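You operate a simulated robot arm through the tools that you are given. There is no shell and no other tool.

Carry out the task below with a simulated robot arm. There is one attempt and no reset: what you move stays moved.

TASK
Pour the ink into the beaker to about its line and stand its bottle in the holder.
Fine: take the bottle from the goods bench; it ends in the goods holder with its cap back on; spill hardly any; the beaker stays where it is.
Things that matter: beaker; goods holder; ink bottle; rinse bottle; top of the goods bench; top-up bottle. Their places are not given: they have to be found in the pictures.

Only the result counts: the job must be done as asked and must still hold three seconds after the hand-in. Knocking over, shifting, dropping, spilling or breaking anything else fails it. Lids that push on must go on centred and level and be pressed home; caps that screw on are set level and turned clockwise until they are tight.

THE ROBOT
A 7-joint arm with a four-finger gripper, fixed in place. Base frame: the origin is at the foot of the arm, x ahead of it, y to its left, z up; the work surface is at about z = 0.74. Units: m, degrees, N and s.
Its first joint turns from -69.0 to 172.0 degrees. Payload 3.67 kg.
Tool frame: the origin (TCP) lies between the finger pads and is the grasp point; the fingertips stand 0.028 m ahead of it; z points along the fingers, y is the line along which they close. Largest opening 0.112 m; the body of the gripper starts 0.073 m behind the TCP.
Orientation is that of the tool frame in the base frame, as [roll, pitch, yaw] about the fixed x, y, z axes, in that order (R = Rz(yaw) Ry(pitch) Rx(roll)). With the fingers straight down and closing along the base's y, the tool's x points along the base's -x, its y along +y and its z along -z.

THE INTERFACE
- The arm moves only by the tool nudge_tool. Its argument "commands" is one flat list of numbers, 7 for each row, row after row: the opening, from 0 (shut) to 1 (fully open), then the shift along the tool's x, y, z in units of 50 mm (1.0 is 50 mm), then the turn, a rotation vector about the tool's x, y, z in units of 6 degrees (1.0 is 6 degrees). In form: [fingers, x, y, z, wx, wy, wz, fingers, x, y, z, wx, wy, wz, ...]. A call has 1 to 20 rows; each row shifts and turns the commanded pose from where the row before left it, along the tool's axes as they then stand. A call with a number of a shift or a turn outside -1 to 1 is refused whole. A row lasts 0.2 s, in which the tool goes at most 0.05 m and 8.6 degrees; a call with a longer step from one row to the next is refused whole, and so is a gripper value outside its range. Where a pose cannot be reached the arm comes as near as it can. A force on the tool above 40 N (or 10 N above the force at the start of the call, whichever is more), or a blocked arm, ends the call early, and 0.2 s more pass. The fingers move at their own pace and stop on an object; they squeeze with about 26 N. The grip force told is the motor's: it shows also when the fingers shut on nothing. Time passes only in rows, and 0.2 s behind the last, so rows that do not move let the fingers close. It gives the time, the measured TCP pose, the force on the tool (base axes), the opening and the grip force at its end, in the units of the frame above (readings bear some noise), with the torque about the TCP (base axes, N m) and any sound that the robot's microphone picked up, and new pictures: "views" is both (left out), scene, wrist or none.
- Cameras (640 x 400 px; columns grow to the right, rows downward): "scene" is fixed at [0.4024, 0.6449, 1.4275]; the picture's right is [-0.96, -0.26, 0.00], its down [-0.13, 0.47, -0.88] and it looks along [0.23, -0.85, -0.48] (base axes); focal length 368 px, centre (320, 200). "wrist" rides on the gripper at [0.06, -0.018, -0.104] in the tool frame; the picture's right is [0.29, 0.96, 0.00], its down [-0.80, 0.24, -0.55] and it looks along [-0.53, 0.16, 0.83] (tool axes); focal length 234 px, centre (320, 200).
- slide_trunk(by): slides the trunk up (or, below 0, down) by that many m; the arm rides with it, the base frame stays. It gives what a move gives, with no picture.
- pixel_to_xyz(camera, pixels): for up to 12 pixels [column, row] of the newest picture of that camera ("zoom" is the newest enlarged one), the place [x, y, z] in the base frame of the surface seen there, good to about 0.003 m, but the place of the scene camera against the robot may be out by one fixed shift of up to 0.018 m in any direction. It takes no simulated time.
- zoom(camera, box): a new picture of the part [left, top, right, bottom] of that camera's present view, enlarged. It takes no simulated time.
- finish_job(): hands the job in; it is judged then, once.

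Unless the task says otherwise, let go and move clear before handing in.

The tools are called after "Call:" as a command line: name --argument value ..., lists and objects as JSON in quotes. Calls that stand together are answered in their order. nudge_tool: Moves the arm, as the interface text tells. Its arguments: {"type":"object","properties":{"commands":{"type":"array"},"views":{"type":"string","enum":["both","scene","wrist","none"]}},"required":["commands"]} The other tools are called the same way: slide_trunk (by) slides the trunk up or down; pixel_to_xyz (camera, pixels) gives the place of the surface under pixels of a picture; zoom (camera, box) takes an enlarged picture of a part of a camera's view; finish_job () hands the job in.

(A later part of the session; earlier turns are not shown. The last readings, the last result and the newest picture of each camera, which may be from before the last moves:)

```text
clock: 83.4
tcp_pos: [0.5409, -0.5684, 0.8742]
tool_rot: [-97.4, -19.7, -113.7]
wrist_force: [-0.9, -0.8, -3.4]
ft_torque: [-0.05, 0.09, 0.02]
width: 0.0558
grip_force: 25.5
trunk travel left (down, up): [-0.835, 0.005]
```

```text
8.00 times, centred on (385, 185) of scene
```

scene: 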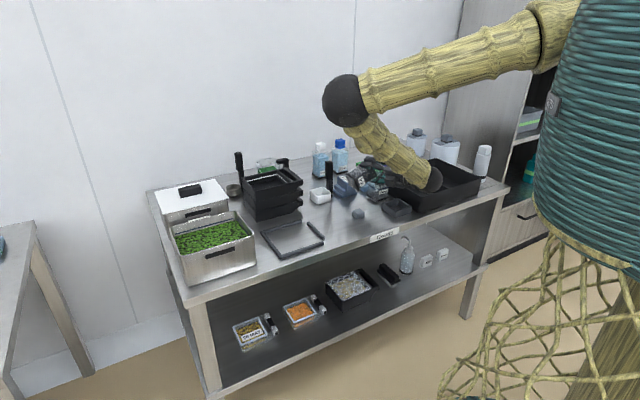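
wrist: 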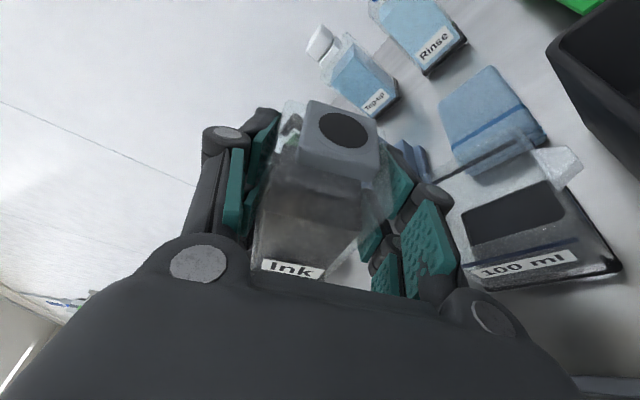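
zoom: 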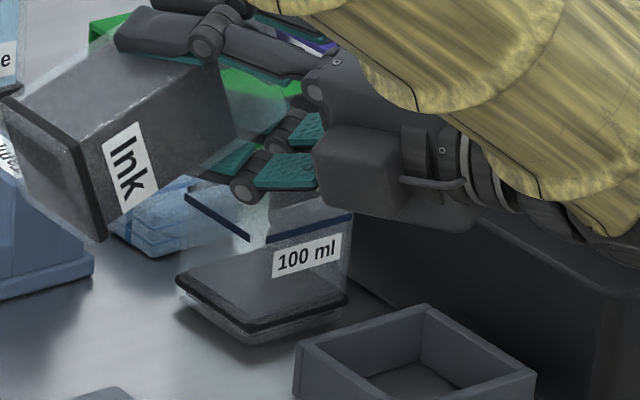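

The surface rose only about 2 mm (to 0.7565) at 69°. I'll tilt 6° more to 75° and hold 2 s.

Call:
nudge_tool --commands '[0.3, 0, 0, 0, 0.0855, 0, 0.235, 0.3, 0, 0, 0, 0.0855, 0, 0.235, 0.3, 0, 0, 0, 0.0855, 0, 0.235, 0.3, 0, 0, 0, 0.0855, 0, 0.235, 0.3, 0, 0, 0, 0, 0, 0, 0.3, 0, 0, 0, 0, 0, 0, 0.3, 0, 0, 0, 0, 0, 0, 0.3, 0, 0, 0, 0, 0, 0, 0.3, 0, 0, 0, 0, 0, 0]' --views "both"

Call:
zoom --camera "wrist" --box '[370, 120, 630, 320]'

Call:
zoom --camera "scene" --box '[360, 160, 410, 210]'

```text
clock: 85.4
tcp_pos: [0.5404, -0.5673, 0.8746]
tool_rot: [-95.2, -14.1, -114.3]
wrist_force: [0.1, -0.6, -2.6]
ft_torque: [-0.07, 0.07, 0.0]
width: 0.0559
grip_force: 26.0
trunk travel left (down, up): [-0.835, 0.005]
```

scene: 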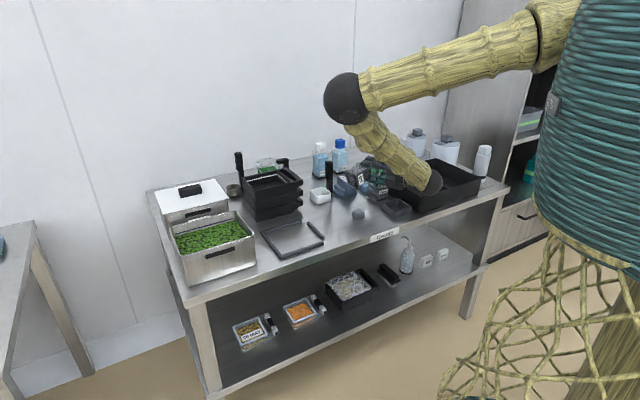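
wrist: 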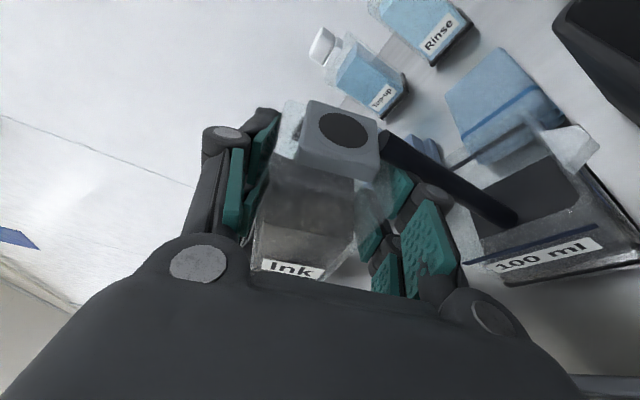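

```text
2.00 times, centred on (500, 220) of wrist
```

zoom: 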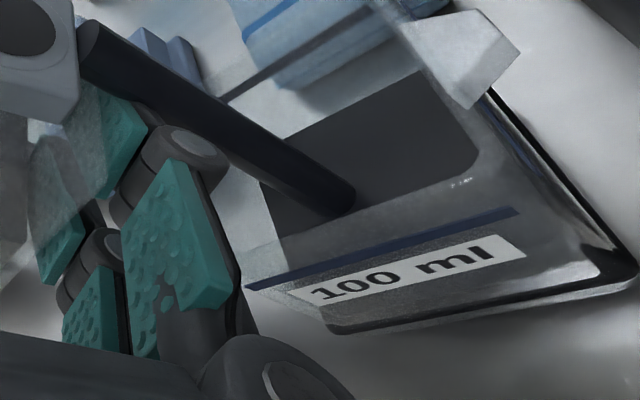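

```text
8.00 times, centred on (385, 185) of scene
```

zoom: 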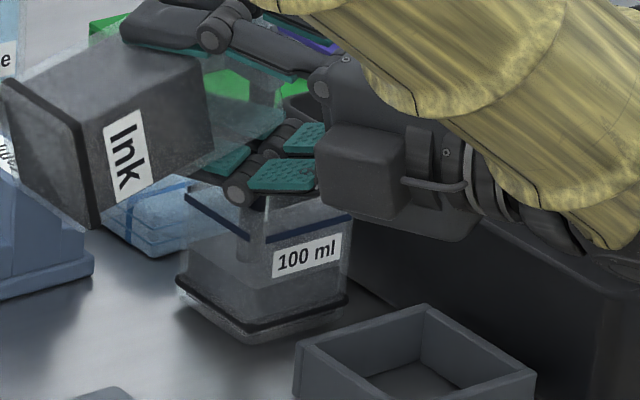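

The level is clearly rising now (surface visible in the beaker). I'll read its height.

Call:
pixel_to_xyz --camera "wrist" --pixels '[[540, 190], [555, 195], [530, 200], [560, 205], [548, 180], [485, 232], [545, 235], [580, 228]]'

Call:
nudge_tool --commands '[0.3, 0, 0, 0, 0, 0, 0, 0.3, 0, 0, 0, 0, 0, 0, 0.3, 0, 0, 0, 0, 0, 0, 0.3, 0, 0, 0, 0, 0, 0]' --views "wrist"

Call:
pixel_to_xyz --camera "wrist" --pixels '[[540, 190], [555, 195], [530, 200], [560, 205], [548, 180], [485, 232], [545, 235], [580, 228]]'

```text
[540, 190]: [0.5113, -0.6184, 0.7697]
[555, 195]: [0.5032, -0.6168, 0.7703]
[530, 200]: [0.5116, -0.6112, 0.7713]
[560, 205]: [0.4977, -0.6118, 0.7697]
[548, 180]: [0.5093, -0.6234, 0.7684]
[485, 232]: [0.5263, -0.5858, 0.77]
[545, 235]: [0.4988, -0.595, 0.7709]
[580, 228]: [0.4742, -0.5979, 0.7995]
```

```text
clock: 86.4
tcp_pos: [0.5409, -0.5686, 0.8742]
tool_rot: [-95.2, -14.1, -114.4]
wrist_force: [0.3, 0.8, -3.2]
ft_torque: [-0.02, 0.11, 0.0]
width: 0.056
grip_force: 26.4
trunk travel left (down, up): [-0.835, 0.005]
```

wrist: 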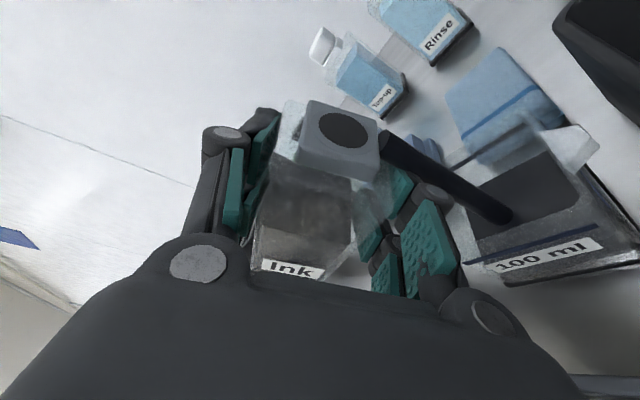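

```text
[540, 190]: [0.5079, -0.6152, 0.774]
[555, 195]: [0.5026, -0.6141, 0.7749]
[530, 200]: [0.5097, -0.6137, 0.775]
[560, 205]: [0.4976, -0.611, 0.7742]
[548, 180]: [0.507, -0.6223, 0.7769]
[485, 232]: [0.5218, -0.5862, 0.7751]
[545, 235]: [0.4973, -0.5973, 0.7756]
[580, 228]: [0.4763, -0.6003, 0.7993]
```

The level went 0.770 → 0.775 in 1 s; the line is at about 0.796. I'll hold for another second.

Call:
nudge_tool --commands '[0.3, 0, 0, 0, 0, 0, 0, 0.3, 0, 0, 0, 0, 0, 0, 0.3, 0, 0, 0, 0, 0, 0, 0.3, 0, 0, 0, 0, 0, 0]' --views "wrist"

Call:
pixel_to_xyz --camera "wrist" --pixels '[[540, 190], [555, 195], [530, 200], [560, 205], [548, 180], [485, 232], [545, 235], [580, 228]]'

Call:
zoom --camera "wrist" --box '[370, 120, 630, 320]'

```text
clock: 87.4
tcp_pos: [0.5406, -0.5674, 0.8739]
tool_rot: [-95.2, -14.1, -114.4]
wrist_force: [0.3, 0.0, -2.8]
ft_torque: [-0.01, 0.08, -0.01]
width: 0.0558
grip_force: 26.6
trunk travel left (down, up): [-0.835, 0.005]
```

wrist: 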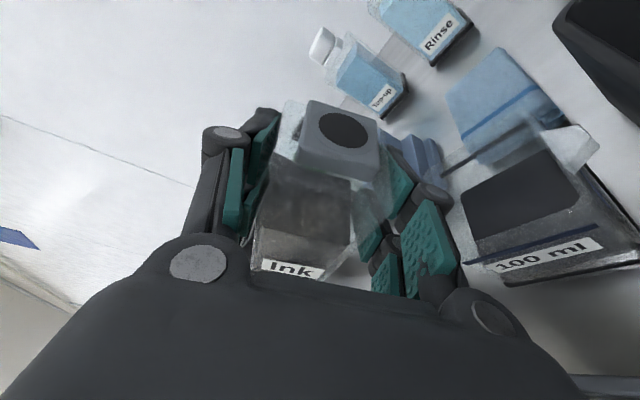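

```text
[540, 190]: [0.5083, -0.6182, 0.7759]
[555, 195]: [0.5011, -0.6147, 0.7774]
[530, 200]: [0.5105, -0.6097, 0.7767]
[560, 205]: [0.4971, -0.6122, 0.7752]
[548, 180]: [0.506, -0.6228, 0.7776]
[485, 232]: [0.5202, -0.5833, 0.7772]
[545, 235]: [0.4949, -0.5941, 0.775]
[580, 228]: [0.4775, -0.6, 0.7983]
```

```text
2.00 times, centred on (500, 220) of wrist
```

zoom: 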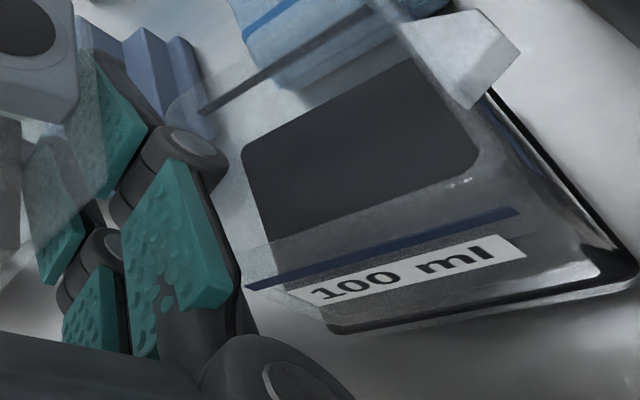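

The flow stopped at a level of about 0.7765, roughly halfway. I'll tilt 3° more (to 78°) and hold.

Call:
nudge_tool --commands '[0.3, 0, 0, 0, 0.0855, 0, 0.235, 0.3, 0, 0, 0, 0.0855, 0, 0.235, 0.3, 0, 0, 0, 0, 0, 0, 0.3, 0, 0, 0, 0, 0, 0, 0.3, 0, 0, 0, 0, 0, 0, 0.3, 0, 0, 0, 0, 0, 0]' --views "wrist"

Call:
pixel_to_xyz --camera "wrist" --pixels '[[545, 185], [560, 190], [535, 195], [565, 200], [555, 175], [485, 225], [548, 230], [585, 222]]'

Call:
zoom --camera "wrist" --box '[370, 120, 630, 320]'

```text
clock: 88.8
tcp_pos: [0.54, -0.5678, 0.8741]
tool_rot: [-94.1, -11.3, -114.5]
wrist_force: [0.8, -0.5, -3.6]
ft_torque: [-0.08, 0.07, 0.0]
width: 0.0558
grip_force: 26.1
trunk travel left (down, up): [-0.835, 0.005]
```

wrist: 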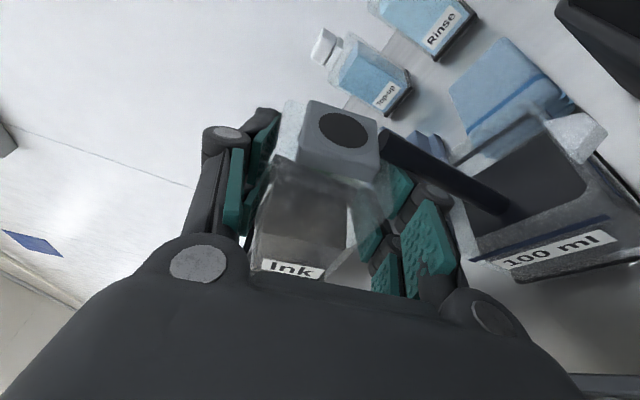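

```text
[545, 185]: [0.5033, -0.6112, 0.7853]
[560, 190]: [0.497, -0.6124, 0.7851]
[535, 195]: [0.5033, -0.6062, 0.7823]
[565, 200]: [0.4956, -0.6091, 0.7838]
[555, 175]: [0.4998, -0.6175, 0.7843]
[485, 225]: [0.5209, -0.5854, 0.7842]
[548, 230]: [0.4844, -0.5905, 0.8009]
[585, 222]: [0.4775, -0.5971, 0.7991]
```

```text
2.00 times, centred on (500, 220) of wrist
```

zoom: 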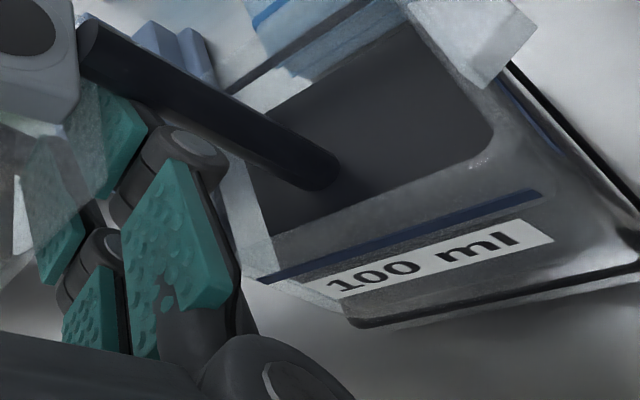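

Level about 0.784 and still flowing; the line averages z≈0.797. Holding a bit more.

Call:
nudge_tool --commands '[0.3, 0, 0, 0, 0, 0, 0, 0.3, 0, 0, 0, 0, 0, 0, 0.3, 0, 0, 0, 0, 0, 0]' --views "both"

Call:
pixel_to_xyz --camera "wrist" --pixels '[[545, 185], [560, 190], [535, 195], [565, 200], [555, 175], [485, 225], [525, 215], [585, 222]]'

Call:
zoom --camera "scene" --box '[360, 160, 410, 210]'

```text
clock: 89.6
tcp_pos: [0.54, -0.5679, 0.8736]
tool_rot: [-94.1, -11.3, -114.7]
wrist_force: [-0.4, -0.5, -2.5]
ft_torque: [-0.1, 0.06, -0.01]
width: 0.0559
grip_force: 26.1
trunk travel left (down, up): [-0.835, 0.005]
```

scene: 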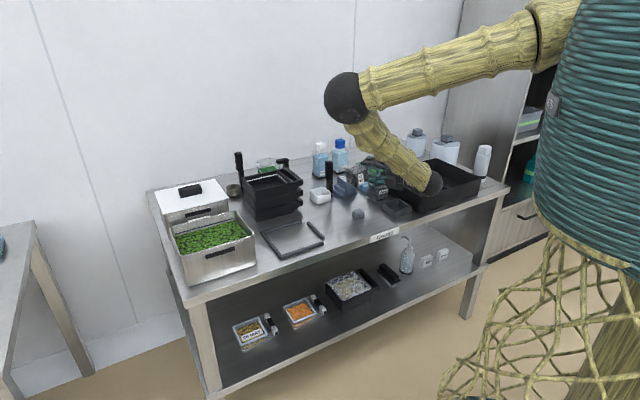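
wrist: 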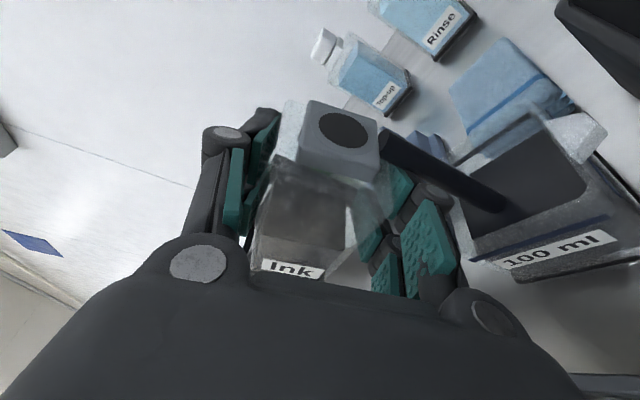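

```text
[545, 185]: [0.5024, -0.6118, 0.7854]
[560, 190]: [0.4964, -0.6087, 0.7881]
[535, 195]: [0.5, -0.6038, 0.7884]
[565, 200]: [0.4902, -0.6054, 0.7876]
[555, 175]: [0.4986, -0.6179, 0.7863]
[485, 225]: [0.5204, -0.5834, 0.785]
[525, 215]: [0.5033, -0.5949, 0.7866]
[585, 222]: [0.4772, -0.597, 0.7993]
```

```text
8.00 times, centred on (385, 185) of scene
```

zoom: 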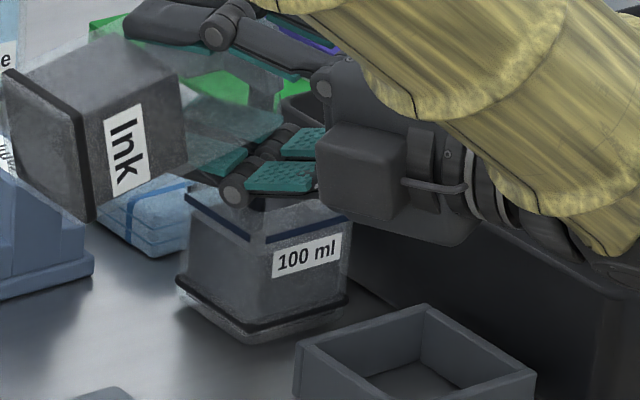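

Level about 0.787. I'll zoom tightly on the beaker in the scene to compare the ink's edge with the line directly.

Call:
zoom --camera "scene" --box '[366, 178, 396, 206]'

Call:
zoom --camera "wrist" --box '[440, 150, 640, 300]'

```text
14.29 times, centred on (381, 192) of scene
```

zoom: 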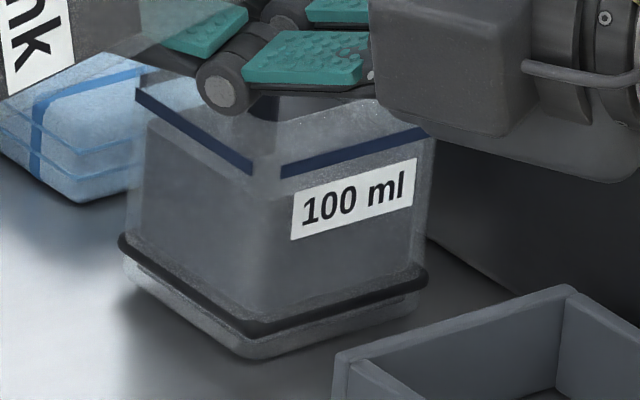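

```text
2.67 times, centred on (540, 225) of wrist
```

zoom: 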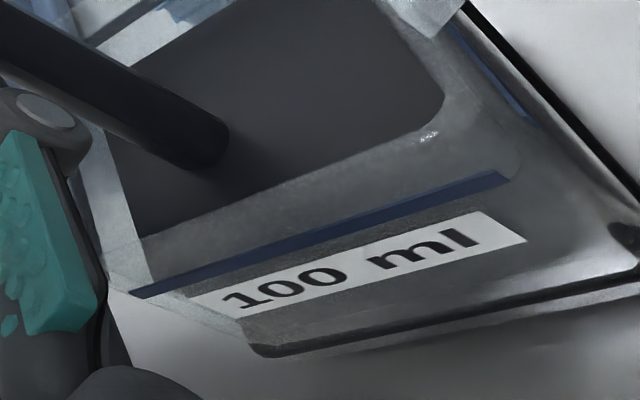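

The ink's front edge is just under the line. I'll measure several points on the band and the surface in this same view to get the remaining difference.

Call:
nudge_tool --commands '[0.3, 0, 0, 0, 0, 0, 0]' --views "wrist"

Call:
pixel_to_xyz --camera "wrist" --pixels '[[540, 238], [560, 232], [577, 227], [515, 246], [500, 251], [590, 223], [545, 185], [560, 190], [535, 195], [565, 200], [555, 175], [525, 212]]'

```text
clock: 90.0
tcp_pos: [0.5406, -0.568, 0.8747]
tool_rot: [-94.1, -11.3, -114.6]
wrist_force: [0.5, -0.9, -3.1]
ft_torque: [-0.06, 0.07, 0.0]
width: 0.0557
grip_force: 26.1
trunk travel left (down, up): [-0.835, 0.005]
```

wrist: 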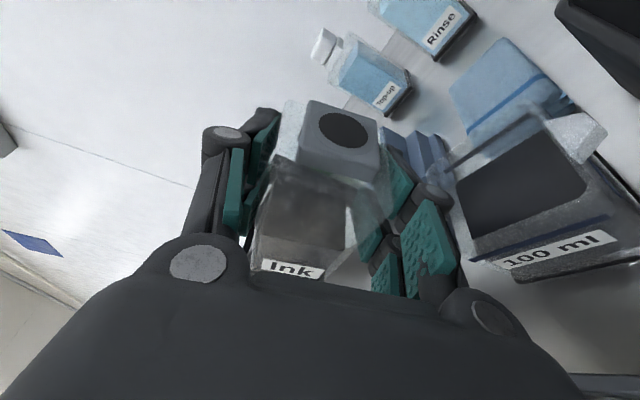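

```text
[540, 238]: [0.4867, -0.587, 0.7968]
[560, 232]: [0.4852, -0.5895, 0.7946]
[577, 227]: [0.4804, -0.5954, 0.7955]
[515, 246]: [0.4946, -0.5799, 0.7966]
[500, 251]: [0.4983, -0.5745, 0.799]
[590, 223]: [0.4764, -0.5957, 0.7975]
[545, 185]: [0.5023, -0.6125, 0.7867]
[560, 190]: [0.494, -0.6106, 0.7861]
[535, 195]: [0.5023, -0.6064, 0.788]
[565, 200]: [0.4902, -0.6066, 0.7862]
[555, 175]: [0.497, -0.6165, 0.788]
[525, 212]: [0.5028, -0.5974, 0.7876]
```

The stream stopped with the level at about 0.787 and the line at about 0.797, so roughly 9-10 mm remains. The last 3° gave 10.5 mm, so I'll add 2.5° and hold.

Call:
nudge_tool --commands '[0.3, 0, 0, 0, 0.0713, 0, 0.196, 0.3, 0, 0, 0, 0.0713, 0, 0.196, 0.3, 0, 0, 0, 0, 0, 0, 0.3, 0, 0, 0, 0, 0, 0, 0.3, 0, 0, 0, 0, 0, 0]' --views "wrist"

Call:
pixel_to_xyz --camera "wrist" --pixels '[[545, 180], [560, 185], [535, 190], [565, 195], [555, 170], [525, 205], [540, 232], [577, 220], [515, 242], [590, 216]]'

```text
clock: 91.2
tcp_pos: [0.54, -0.568, 0.875]
tool_rot: [-93.1, -8.9, -114.8]
wrist_force: [0.3, 0.1, -3.3]
ft_torque: [-0.07, 0.05, 0.01]
width: 0.0557
grip_force: 26.0
trunk travel left (down, up): [-0.835, 0.005]
```

wrist: 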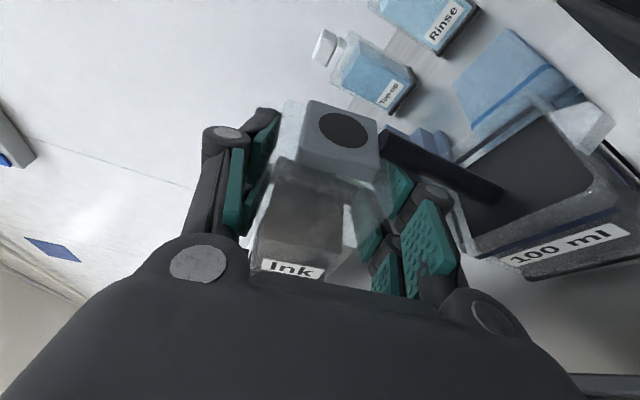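

```text
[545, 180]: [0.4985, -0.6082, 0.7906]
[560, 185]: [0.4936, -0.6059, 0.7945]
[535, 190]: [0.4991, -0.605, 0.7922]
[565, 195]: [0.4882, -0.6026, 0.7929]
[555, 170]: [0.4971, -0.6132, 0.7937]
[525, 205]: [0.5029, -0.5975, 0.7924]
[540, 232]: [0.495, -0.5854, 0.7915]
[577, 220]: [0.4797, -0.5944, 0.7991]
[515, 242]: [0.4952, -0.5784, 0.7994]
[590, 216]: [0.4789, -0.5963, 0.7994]
```

Level about 0.7926 and still flowing. Holding a little longer in short steps.

Call:
nudge_tool --commands '[0.3, 0, 0, 0, 0, 0, 0, 0.3, 0, 0, 0, 0, 0, 0]' --views "wrist"

Call:
pixel_to_xyz --camera "wrist" --pixels '[[545, 180], [560, 185], [535, 190], [565, 195], [555, 170], [525, 205], [540, 180], [550, 190], [577, 220], [515, 242], [590, 216]]'

Call:
zoom --camera "scene" --box '[366, 178, 396, 206]'

```text
clock: 91.8
tcp_pos: [0.54, -0.5687, 0.8748]
tool_rot: [-93.3, -8.9, -114.8]
wrist_force: [-0.2, -0.7, -2.0]
ft_torque: [-0.05, 0.07, -0.06]
width: 0.0557
grip_force: 26.6
trunk travel left (down, up): [-0.835, 0.005]
```

wrist: 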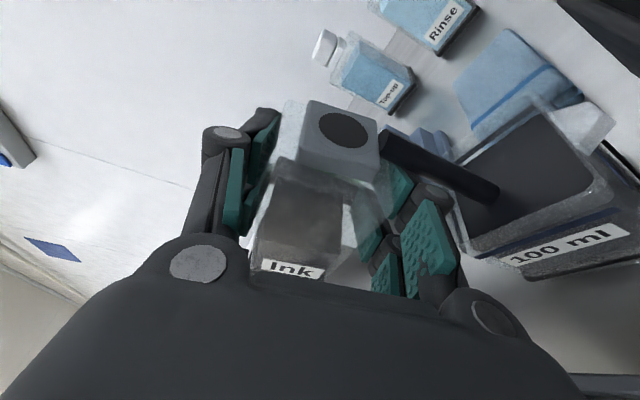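

```text
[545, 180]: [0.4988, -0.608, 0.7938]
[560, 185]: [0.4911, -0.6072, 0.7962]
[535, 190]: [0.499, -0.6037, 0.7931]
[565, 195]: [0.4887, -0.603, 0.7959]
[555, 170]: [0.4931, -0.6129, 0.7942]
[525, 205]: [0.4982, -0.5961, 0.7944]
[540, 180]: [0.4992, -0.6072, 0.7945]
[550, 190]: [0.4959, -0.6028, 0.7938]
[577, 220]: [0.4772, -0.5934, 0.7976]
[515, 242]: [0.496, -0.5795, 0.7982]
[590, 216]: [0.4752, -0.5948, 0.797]
```

```text
14.29 times, centred on (381, 192) of scene
```

zoom: 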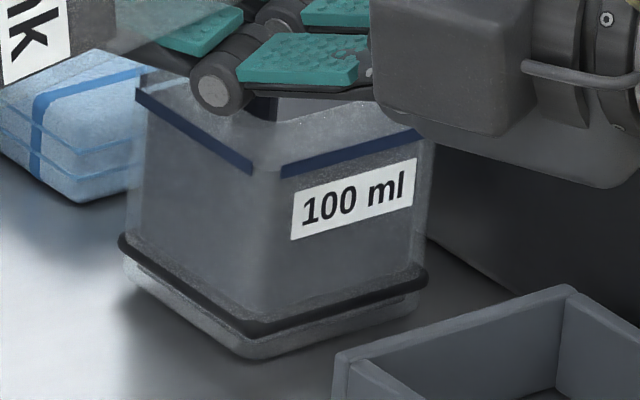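

Level about 0.7945 with the line at about 0.797; the ink's edge now meets the band in the scene view. One more short hold as the trickle ends.

Call:
nudge_tool --commands '[0.3, 0, 0, 0, 0, 0, 0]' --views "wrist"

Call:
pixel_to_xyz --camera "wrist" --pixels '[[545, 180], [560, 185], [535, 190], [565, 195], [555, 170], [525, 205], [540, 180], [550, 190], [577, 220], [515, 242], [590, 216]]'

```text
clock: 92.2
tcp_pos: [0.5394, -0.5687, 0.8728]
tool_rot: [-93.3, -8.9, -114.9]
wrist_force: [0.3, -0.5, -2.1]
ft_torque: [-0.07, 0.11, -0.04]
width: 0.0558
grip_force: 26.0
trunk travel left (down, up): [-0.835, 0.005]
```

wrist: 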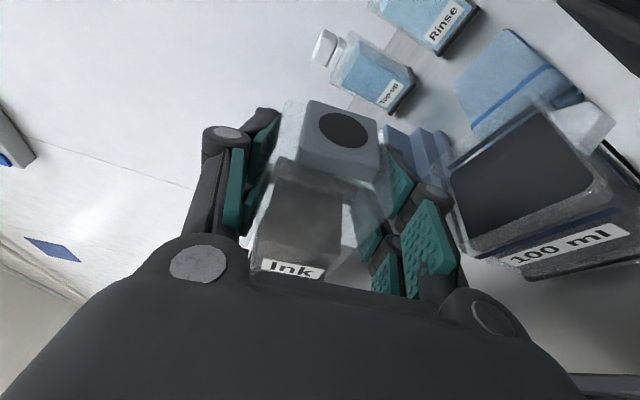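

```text
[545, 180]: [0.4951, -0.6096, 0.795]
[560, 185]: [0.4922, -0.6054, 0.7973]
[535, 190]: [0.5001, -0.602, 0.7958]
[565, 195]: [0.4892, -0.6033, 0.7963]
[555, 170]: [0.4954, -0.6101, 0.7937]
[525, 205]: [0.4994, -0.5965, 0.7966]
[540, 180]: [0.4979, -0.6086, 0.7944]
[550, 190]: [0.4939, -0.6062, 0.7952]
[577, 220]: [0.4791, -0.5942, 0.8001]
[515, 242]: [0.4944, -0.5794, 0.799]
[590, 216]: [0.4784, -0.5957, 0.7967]
```

The stream has ended with the level about 0.7955 against the line at about 0.798. I'll add a half degree for the last 2 mm and then stop.

Call:
nudge_tool --commands '[0.3, 0, 0, 0, 0.0285, 0, 0.0783, 0.3, 0, 0, 0, 0, 0, 0, 0.3, 0, 0, 0, 0, 0, 0, 0.3, 0, 0, 0, 0, 0, 0]' --views "wrist"

Call:
pixel_to_xyz --camera "wrist" --pixels '[[545, 180], [560, 185], [535, 190], [565, 195], [555, 170], [525, 205], [540, 180], [550, 190], [577, 220], [515, 242], [590, 216]]'

Call:
zoom --camera "scene" --box '[366, 178, 396, 206]'

```text
clock: 93.2
tcp_pos: [0.5405, -0.5685, 0.8747]
tool_rot: [-93.0, -8.4, -114.8]
wrist_force: [-0.1, 0.0, -3.1]
ft_torque: [-0.05, 0.07, 0.04]
width: 0.0559
grip_force: 26.0
trunk travel left (down, up): [-0.835, 0.005]
```

wrist: 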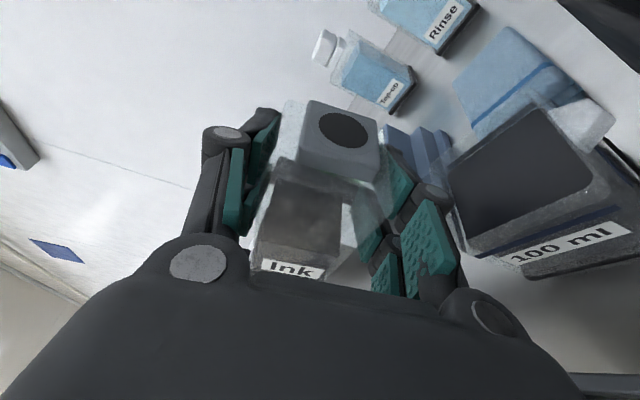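

```text
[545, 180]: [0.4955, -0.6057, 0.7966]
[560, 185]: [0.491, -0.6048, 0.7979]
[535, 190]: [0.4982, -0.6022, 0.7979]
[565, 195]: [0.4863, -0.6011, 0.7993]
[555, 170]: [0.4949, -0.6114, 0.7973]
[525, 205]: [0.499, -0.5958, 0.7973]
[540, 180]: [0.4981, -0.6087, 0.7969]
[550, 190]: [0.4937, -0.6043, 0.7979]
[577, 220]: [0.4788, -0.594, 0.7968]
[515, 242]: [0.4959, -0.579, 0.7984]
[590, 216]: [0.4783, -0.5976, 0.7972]
```

```text
14.29 times, centred on (381, 192) of scene
```

zoom: 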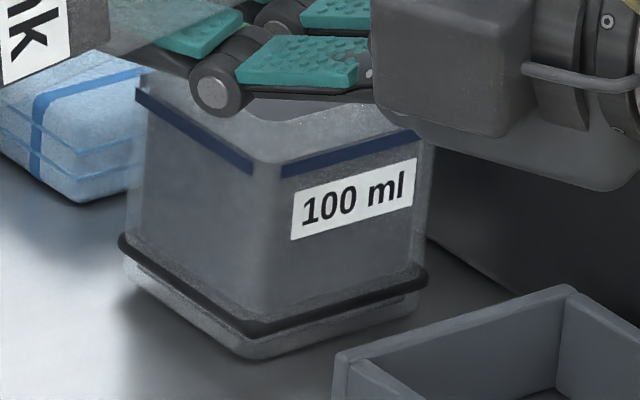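

The level (0.7976) matches the line (0.7975) and the stream has stopped. I'll roll the bottle back to 42° over the beaker, then raise it and finish rolling upright.

Call:
nudge_tool --commands '[0.3, 0, 0, 0, -0.171, 0, -0.47, 0.3, 0, 0, 0, -0.342, 0, -0.94, 0.3, 0, 0, 0, -0.342, 0, -0.94, 0.3, 0, 0, 0, -0.342, 0, -0.94, 0.3, 0, 0, 0, -0.342, 0, -0.94, 0.3, 0, 0, 0, -0.342, 0, -0.94, 0.3, 0, 0, 0, -0.342, 0, -0.94, 0.3, 0, 0, 0, 0, 0, 0, 0.3, 0, 0, 0, 0, 0, 0]' --views "both"

```text
clock: 95.2
tcp_pos: [0.5398, -0.5667, 0.8729]
tool_rot: [-110.7, -44.3, -106.6]
wrist_force: [-0.1, 0.6, -2.4]
ft_torque: [-0.06, 0.06, -0.04]
width: 0.0559
grip_force: 26.4
trunk travel left (down, up): [-0.835, 0.005]
```

scene: 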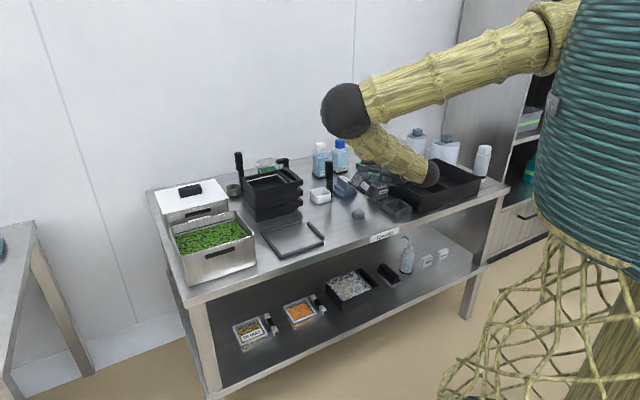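
wrist: 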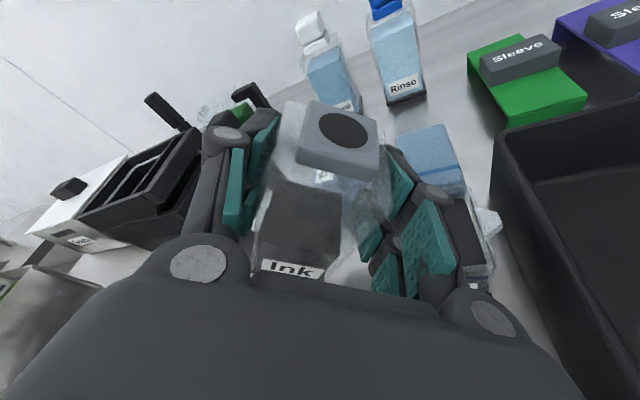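

Back at 42° with no spill. I'll raise 65 mm and roll the rest upright.

Call:
nudge_tool --commands '[0.3, 0.454, -0.435, -0.165, 0, 0, 0, 0.3, 0.454, -0.435, -0.165, 0, 0, 0, 0.3, 0, 0, 0, -0.342, 0, -0.94, 0.3, 0, 0, 0, -0.342, 0, -0.94, 0.3, 0, 0, 0, -0.342, 0, -0.94, 0.3, 0, 0, 0, -0.342, 0, -0.94, 0.3, 0, 0, 0, -0.342, 0, -0.94, 0.3, 0, 0, 0, -0.342, 0, -0.94, 0.3, 0, 0, 0, -0.342, 0, -0.94, 0.3, 0, 0, 0, 0, 0, 0]' --views "both"

```text
clock: 97.4
tcp_pos: [0.5389, -0.5669, 0.9402]
tool_rot: [179.9, -70.1, -44.9]
wrist_force: [-0.3, 0.7, -3.4]
ft_torque: [-0.01, 0.0, 0.02]
width: 0.0556
grip_force: 26.3
trunk travel left (down, up): [-0.835, 0.005]
```

scene: 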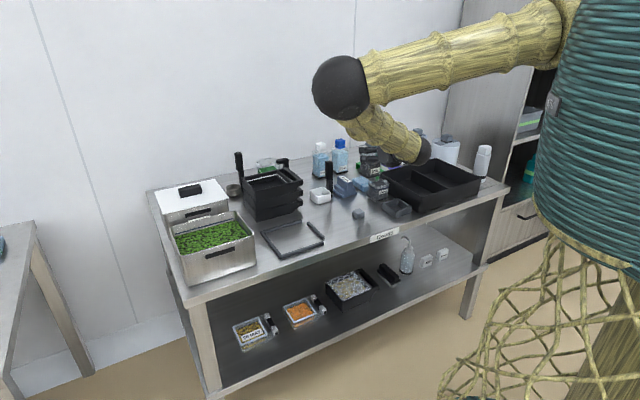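
wrist: 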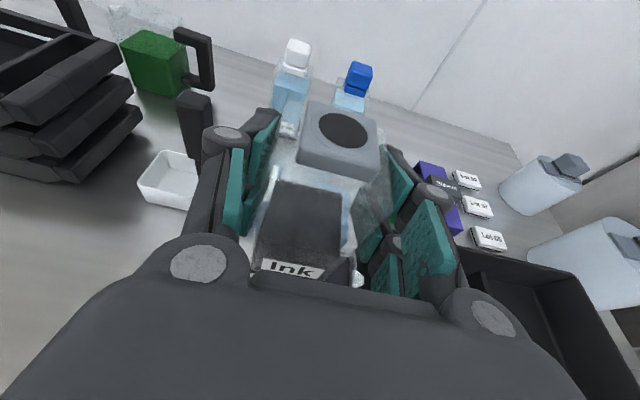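

The bottle is upright and hasn't slipped in the grip (mouth still at (345,130)). I'll carry it back over the holder.

Call:
nudge_tool --commands '[0.3, -0.09, 0.11, -0.25, 0, 0, 0, 0.3, -0.22, 0.26, -0.6, 0, 0, 0, 0.3, -0.22, 0.26, -0.6, 0, 0, 0, 0.3, -0.15, 0.17, -0.4, 0, 0, 0, 0.3, -0.062, 0.082, -0.192, 0, 0, 0, 0.3, 0, 0, 0, 0, 0, 0, 0.3, 0, 0, 0, 0, 0, 0]' --views "both"

```text
clock: 99.0
tcp_pos: [0.4313, -0.5223, 0.9382]
tool_rot: [180.0, -70.1, -45.1]
wrist_force: [-0.3, 0.5, -2.4]
ft_torque: [0.02, 0.03, 0.0]
width: 0.0557
grip_force: 26.2
trunk travel left (down, up): [-0.835, 0.005]
```

scene: 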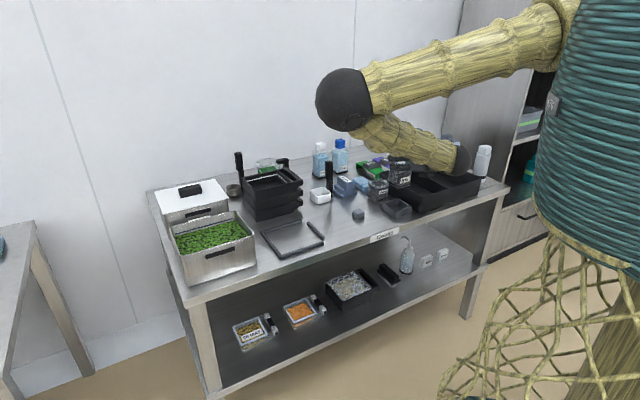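
wrist: 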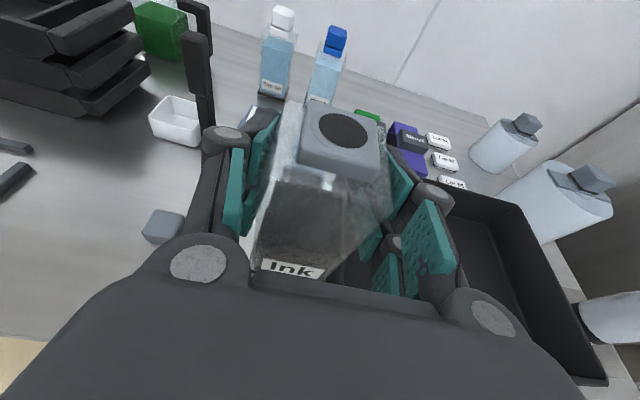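

TCP h=0.674, c=-0.064, matching the pick-up line. I'll lower to just above the rim and check alignment (and the beaker) in the scene.

Call:
nudge_tool --commands '[0.3, -0.38, 0, 0.137, 0, 0, 0, 0.3, -0.38, 0, 0.137, 0, 0, 0, 0.3, -0.38, 0, 0.137, 0, 0, 0, 0.3, 0, 0, 0, 0, 0, 0, 0.3, 0, 0, 0, 0, 0, 0]' --views "both"

Call:
zoom --camera "scene" --box '[360, 165, 420, 220]'

Call:
zoom --camera "wrist" --box '[240, 230, 360, 300]'

```text
clock: 100.2
tcp_pos: [0.4321, -0.522, 0.8789]
tool_rot: [-179.9, -70.1, -45.0]
wrist_force: [-0.7, -0.7, -2.5]
ft_torque: [-0.03, 0.02, 0.0]
width: 0.0559
grip_force: 26.0
trunk travel left (down, up): [-0.835, 0.005]
```

scene: 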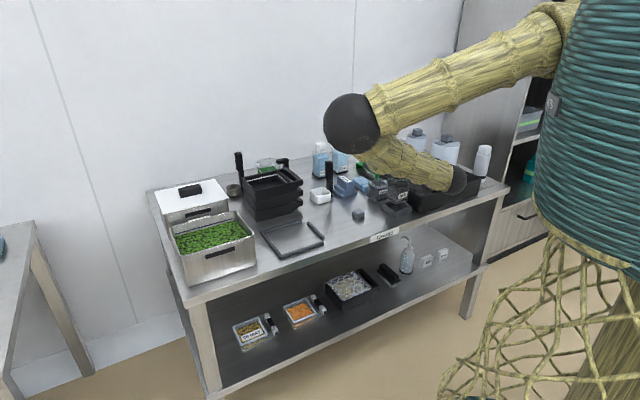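
wrist: 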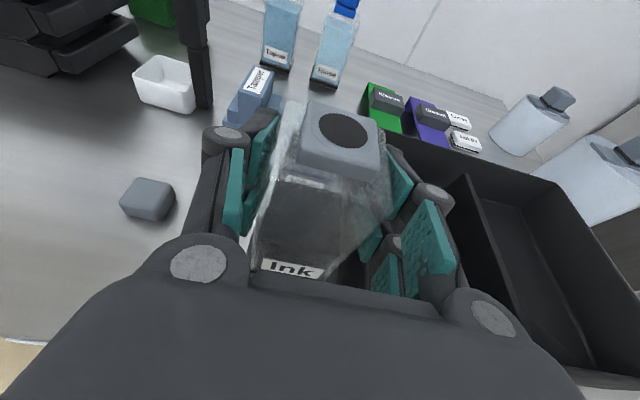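

```text
7.27 times, centred on (390, 192) of scene
```

zoom: 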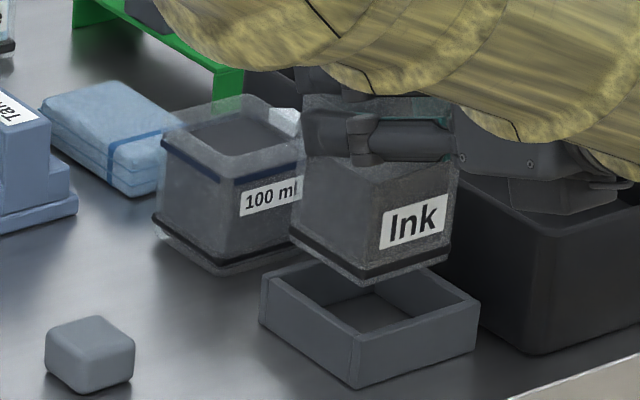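

```text
5.33 times, centred on (300, 265) of wrist
```

zoom: 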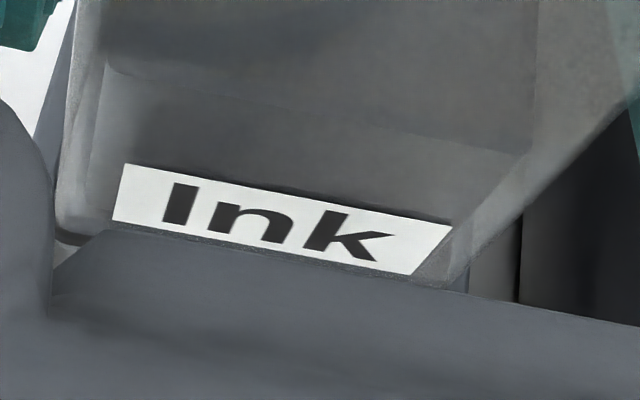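

The base hangs centred above the rim and the beaker shows ink at its line with nothing spilled around it. I'll insert the bottle in small steps, watching the force.

Call:
nudge_tool --commands '[0.3, -0.15, 0, 0.055, 0, 0, 0, 0.3, -0.15, 0, 0.055, 0, 0, 0, 0.3, -0.08, 0, 0.029, 0, 0, 0, 0.3, 0, 0, 0, 0, 0, 0]' --views "none"

Call:
nudge_tool --commands '[0.3, -0.1, 0, 0.036, 0, 0, 0, 0.3, -0.1, 0, 0.036, 0, 0, 0, 0.3, 0, 0, 0, 0, 0, 0]' --views "none"

```text
clock: 101.2
tcp_pos: [0.4315, -0.5226, 0.8573]
tool_rot: [-180.0, -70.1, -45.0]
wrist_force: [0.1, -0.4, -2.3]
ft_torque: [-0.03, 0.01, 0.0]
width: 0.0557
grip_force: 25.9
trunk travel left (down, up): [-0.835, 0.005]
```

```text
clock: 102.0
tcp_pos: [0.4314, -0.5215, 0.8468]
tool_rot: [-179.9, -70.2, -45.0]
wrist_force: [0.9, -0.3, -2.7]
ft_torque: [-0.02, -0.02, -0.02]
width: 0.056
grip_force: 25.9
trunk travel left (down, up): [-0.835, 0.005]
```

No side force; the base is 13 mm inside the rim. Continuing down to the floor.

Call:
nudge_tool --commands '[0.3, -0.1, 0, 0.036, 0, 0, 0, 0.3, -0.1, 0, 0.036, 0, 0, 0, 0.3, 0, 0, 0, 0, 0, 0]' --views "none"

Call:
nudge_tool --commands '[0.3, -0.06, 0, 0.022, 0, 0, 0, 0.3, 0, 0, 0, 0, 0, 0]' --views "none"

Call:
nudge_tool --commands '[0.3, -0.03, 0, 0.011, 0, 0, 0, 0.3, 0, 0, 0, 0, 0, 0]' --views "both"

```text
clock: 102.8
tcp_pos: [0.4328, -0.5226, 0.8364]
tool_rot: [-180.0, -70.1, -45.1]
wrist_force: [-0.1, 0.3, -1.7]
ft_torque: [-0.01, 0.0, 0.03]
width: 0.0558
grip_force: 26.0
trunk travel left (down, up): [-0.835, 0.005]
```

```text
clock: 103.4
tcp_pos: [0.4319, -0.5212, 0.8337]
tool_rot: [-179.8, -70.0, -45.1]
wrist_force: [0.3, -0.5, -1.5]
ft_torque: [0.03, 0.01, 0.01]
width: 0.0558
grip_force: 25.4
trunk travel left (down, up): [-0.835, 0.005]
```

```text
clock: 104.0
tcp_pos: [0.4311, -0.5214, 0.8318]
tool_rot: [-180.0, -70.1, -45.1]
wrist_force: [-0.2, 0.0, -2.1]
ft_torque: [0.06, 0.02, -0.02]
width: 0.0558
grip_force: 25.8
trunk travel left (down, up): [-0.835, 0.005]
```

scene: 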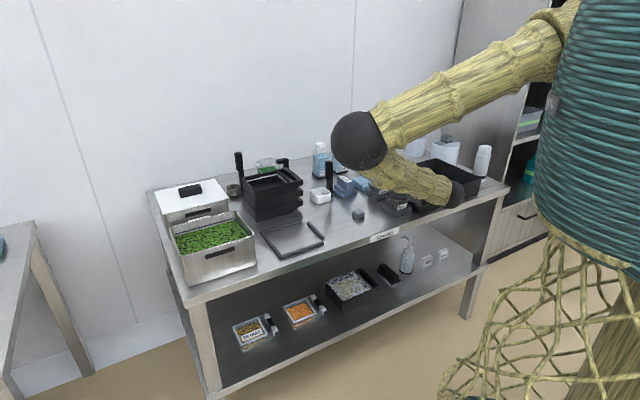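
wrist: 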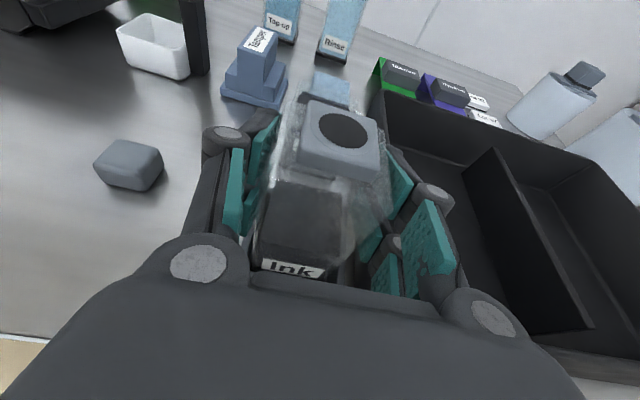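

At z=0.8318, about the original resting height. One more millimetre to confirm it is seated.

Call:
nudge_tool --commands '[0.3, -0.022, 0, 0.008, 0, 0, 0, 0.3, 0, 0, 0, 0, 0, 0]' --views "none"

Call:
nudge_tool --commands '[0.3, -0.015, 0, 0.005, 0, 0, 0, 0.3, 0, 0, 0, 0, 0, 0]' --views "none"

```text
clock: 104.6
tcp_pos: [0.4318, -0.523, 0.8322]
tool_rot: [180.0, -70.1, -44.9]
wrist_force: [0.7, -0.6, 3.3]
ft_torque: [-0.11, 0.16, 0.07]
width: 0.0557
grip_force: 25.9
trunk travel left (down, up): [-0.835, 0.005]
```

```text
clock: 105.2
tcp_pos: [0.4329, -0.5228, 0.8307]
tool_rot: [-179.9, -70.2, -45.0]
wrist_force: [0.2, -1.8, 13.2]
ft_torque: [-0.08, 0.53, 0.0]
width: 0.0558
grip_force: 25.9
trunk travel left (down, up): [-0.835, 0.005]
```

Seated (13 N upward reaction). I'll relax by 0.8 mm, open to 0.067 m, and rise vertically.

Call:
nudge_tool --commands '[0.3, 0.016, 0, -0.006, 0, 0, 0, 0.6, 0, 0, 0, 0, 0, 0, 0.6, 0, 0, 0, 0, 0, 0, 0.6, 0, 0, 0, 0, 0, 0]' --views "wrist"

Call:
nudge_tool --commands '[0.6, 0.19, 0, -0.068, 0, 0, 0, 0.6, 0.38, 0, -0.137, 0, 0, 0, 0.6, 0.5, 0, -0.18, 0, 0, 0, 0.6, 0.5, 0, -0.18, 0, 0, 0, 0.6, 0.3, 0, -0.11, 0, 0, 0, 0.6, 0, 0, 0, 0, 0, 0]' --views "both"

```text
clock: 106.2
tcp_pos: [0.4319, -0.5218, 0.832]
tool_rot: [180.0, -70.0, -45.1]
wrist_force: [-0.1, -0.3, 0.0]
ft_torque: [-0.03, 0.0, 0.0]
width: 0.0671
grip_force: 0.0
trunk travel left (down, up): [-0.835, 0.005]
```

wrist: 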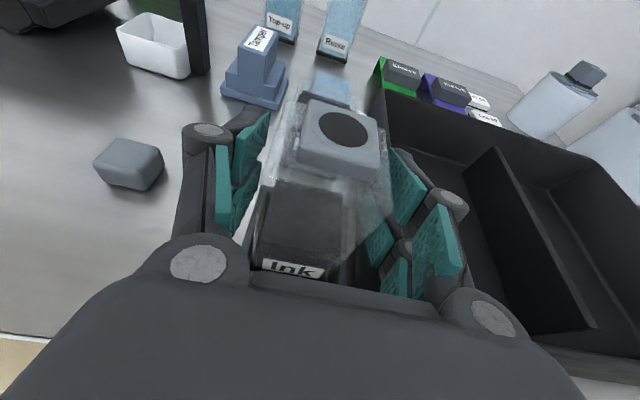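

```text
clock: 107.6
tcp_pos: [0.4299, -0.5215, 0.9317]
tool_rot: [-180.0, -70.0, -45.2]
wrist_force: [0.0, 0.3, 0.4]
ft_torque: [-0.01, 0.02, -0.02]
width: 0.0672
grip_force: 0.1
trunk travel left (down, up): [-0.835, 0.005]
```

scene: 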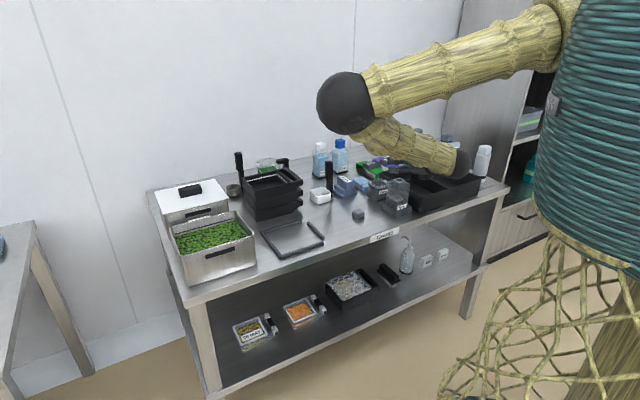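
wrist: 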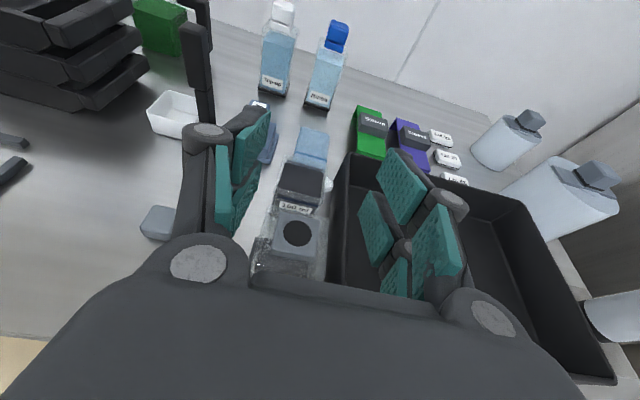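

Released and clear; the bottle stands in the holder (mouth at (297,234)). I'll measure the mouth, then move forward/up, untilt, and yaw for collecting the cap.

Call:
pixel_to_xyz --camera "wrist" --pixels '[[297, 234], [280, 222], [318, 226], [274, 250], [313, 254], [298, 222], [290, 248]]'

Call:
nudge_tool --commands '[0.6, 0.5, -0.3, 0.6, 0, 0, 0, 0.6, 0.5, -0.3, 0.6, 0, 0, 0, 0.6, 0.5, -0.3, 0.6, 0, 0, 0, 0.6, 0, 0, 0, 0, -1, 0, 0.6, 0, 0, 0, 0, -1, 0, 0.6, 0, 0, 0, 0, -1, 0, 0.6, 0, 0, 0, 0, -1, 0, 0.6, 0, 0, 0, 0, -1, 0, 0.6, 0, 0, 0, 0, -1, 0, 0.6, 0, 0, 0, 0, -1, 0, 0.6, 0, 0, 0, 0, -1, 0, 0.6, 0, 0, 0, 0, -1, 0, 0.6, 0, 0, 0, 0, -1, 0, 0.6, 0, 0, 0, 0, -1, 0, 0.6, 0, 0, 0, 0, -0.67, 0, 0.6, 0, 0, 0, 0, 0, 0]' --views "both"

```text
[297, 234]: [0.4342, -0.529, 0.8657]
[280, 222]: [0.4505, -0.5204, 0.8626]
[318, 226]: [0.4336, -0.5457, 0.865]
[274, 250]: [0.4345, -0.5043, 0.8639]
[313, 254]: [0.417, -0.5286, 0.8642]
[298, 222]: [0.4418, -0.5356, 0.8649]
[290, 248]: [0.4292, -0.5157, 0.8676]
```

```text
clock: 111.0
tcp_pos: [0.5416, -0.5678, 0.9705]
tool_rot: [180.0, 0.1, -45.0]
wrist_force: [0.1, 0.3, -0.3]
ft_torque: [0.0, -0.01, -0.03]
width: 0.0673
grip_force: 0.1
trunk travel left (down, up): [-0.835, 0.005]
```

scene: 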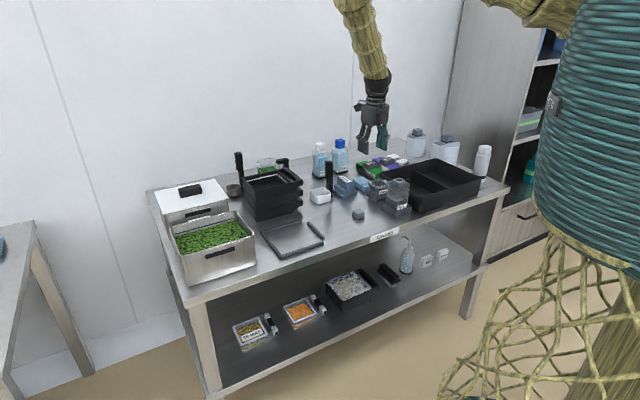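
wrist: 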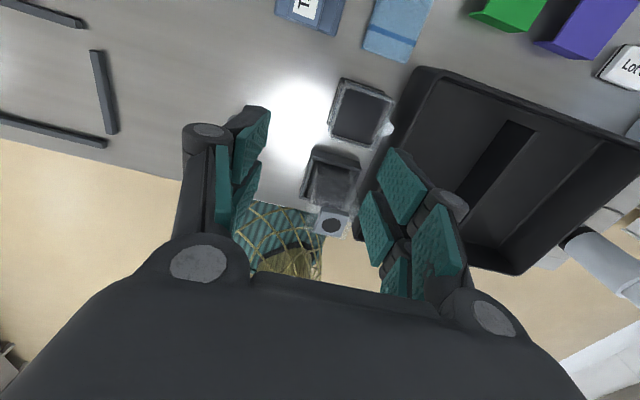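

The mouth is now at about h=0.678, c=-0.065, essentially unchanged. I'll move above the cap and yaw 90° so the fingers match how the cap was gripped.

Call:
nudge_tool --commands '[0.6, -0.437, -0.615, 0, 0, 0, 0, 0.6, -0.437, -0.615, 0, 0, 0, 0, 0.6, -0.437, -0.615, 0, 0, 0, 0, 0.6, 0, 0, 0, 0, 0, 1, 0.6, 0, 0, 0, 0, 0, 1, 0.6, 0, 0, 0, 0, 0, 1, 0.6, 0, 0, 0, 0, 0, 1, 0.6, 0, 0, 0, 0, 0, 1, 0.6, 0, 0, 0, 0, 0, 1, 0.6, 0, 0, 0, 0, 0, 1, 0.6, 0, 0, 0, 0, 0, 1, 0.6, 0, 0, 0, 0, 0, 1, 0.6, 0, 0, 0, 0, 0, 1, 0.6, 0, 0, 0, 0, 0, 1, 0.6, 0, 0, 0, 0, 0, 1, 0.6, 0, 0, 0, 0, 0, 1, 0.6, 0, 0, 0, 0, 0, 1, 0.6, 0, 0, 0, 0, 0, 0.95, 0.6, 0, 0, 0, 0, 0, 0]' --views "both"

```text
clock: 115.0
tcp_pos: [0.5605, -0.4569, 0.9697]
tool_rot: [-179.9, 0.0, -134.8]
wrist_force: [0.0, 0.9, -1.2]
ft_torque: [0.0, -0.01, 0.02]
width: 0.067
grip_force: 0.0
trunk travel left (down, up): [-0.835, 0.005]
```

scene: 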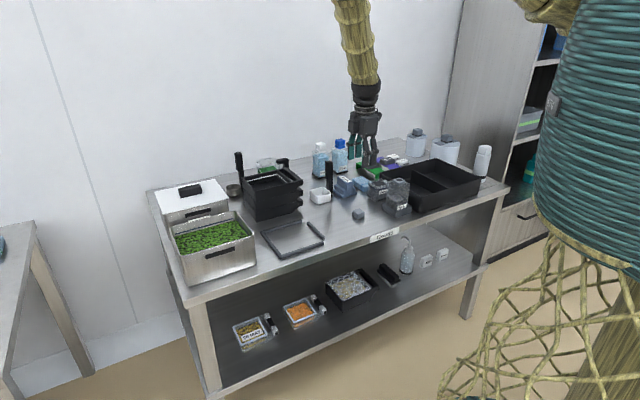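
wrist: 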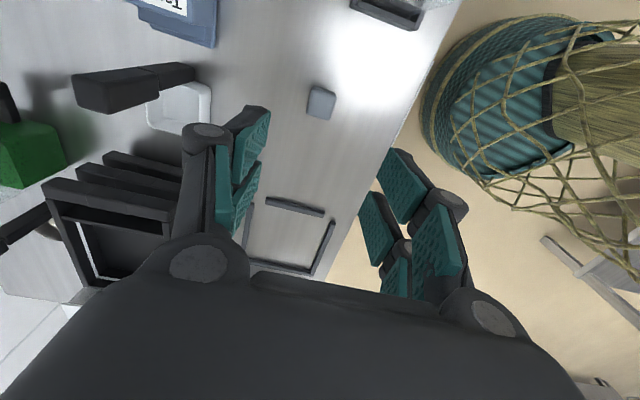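

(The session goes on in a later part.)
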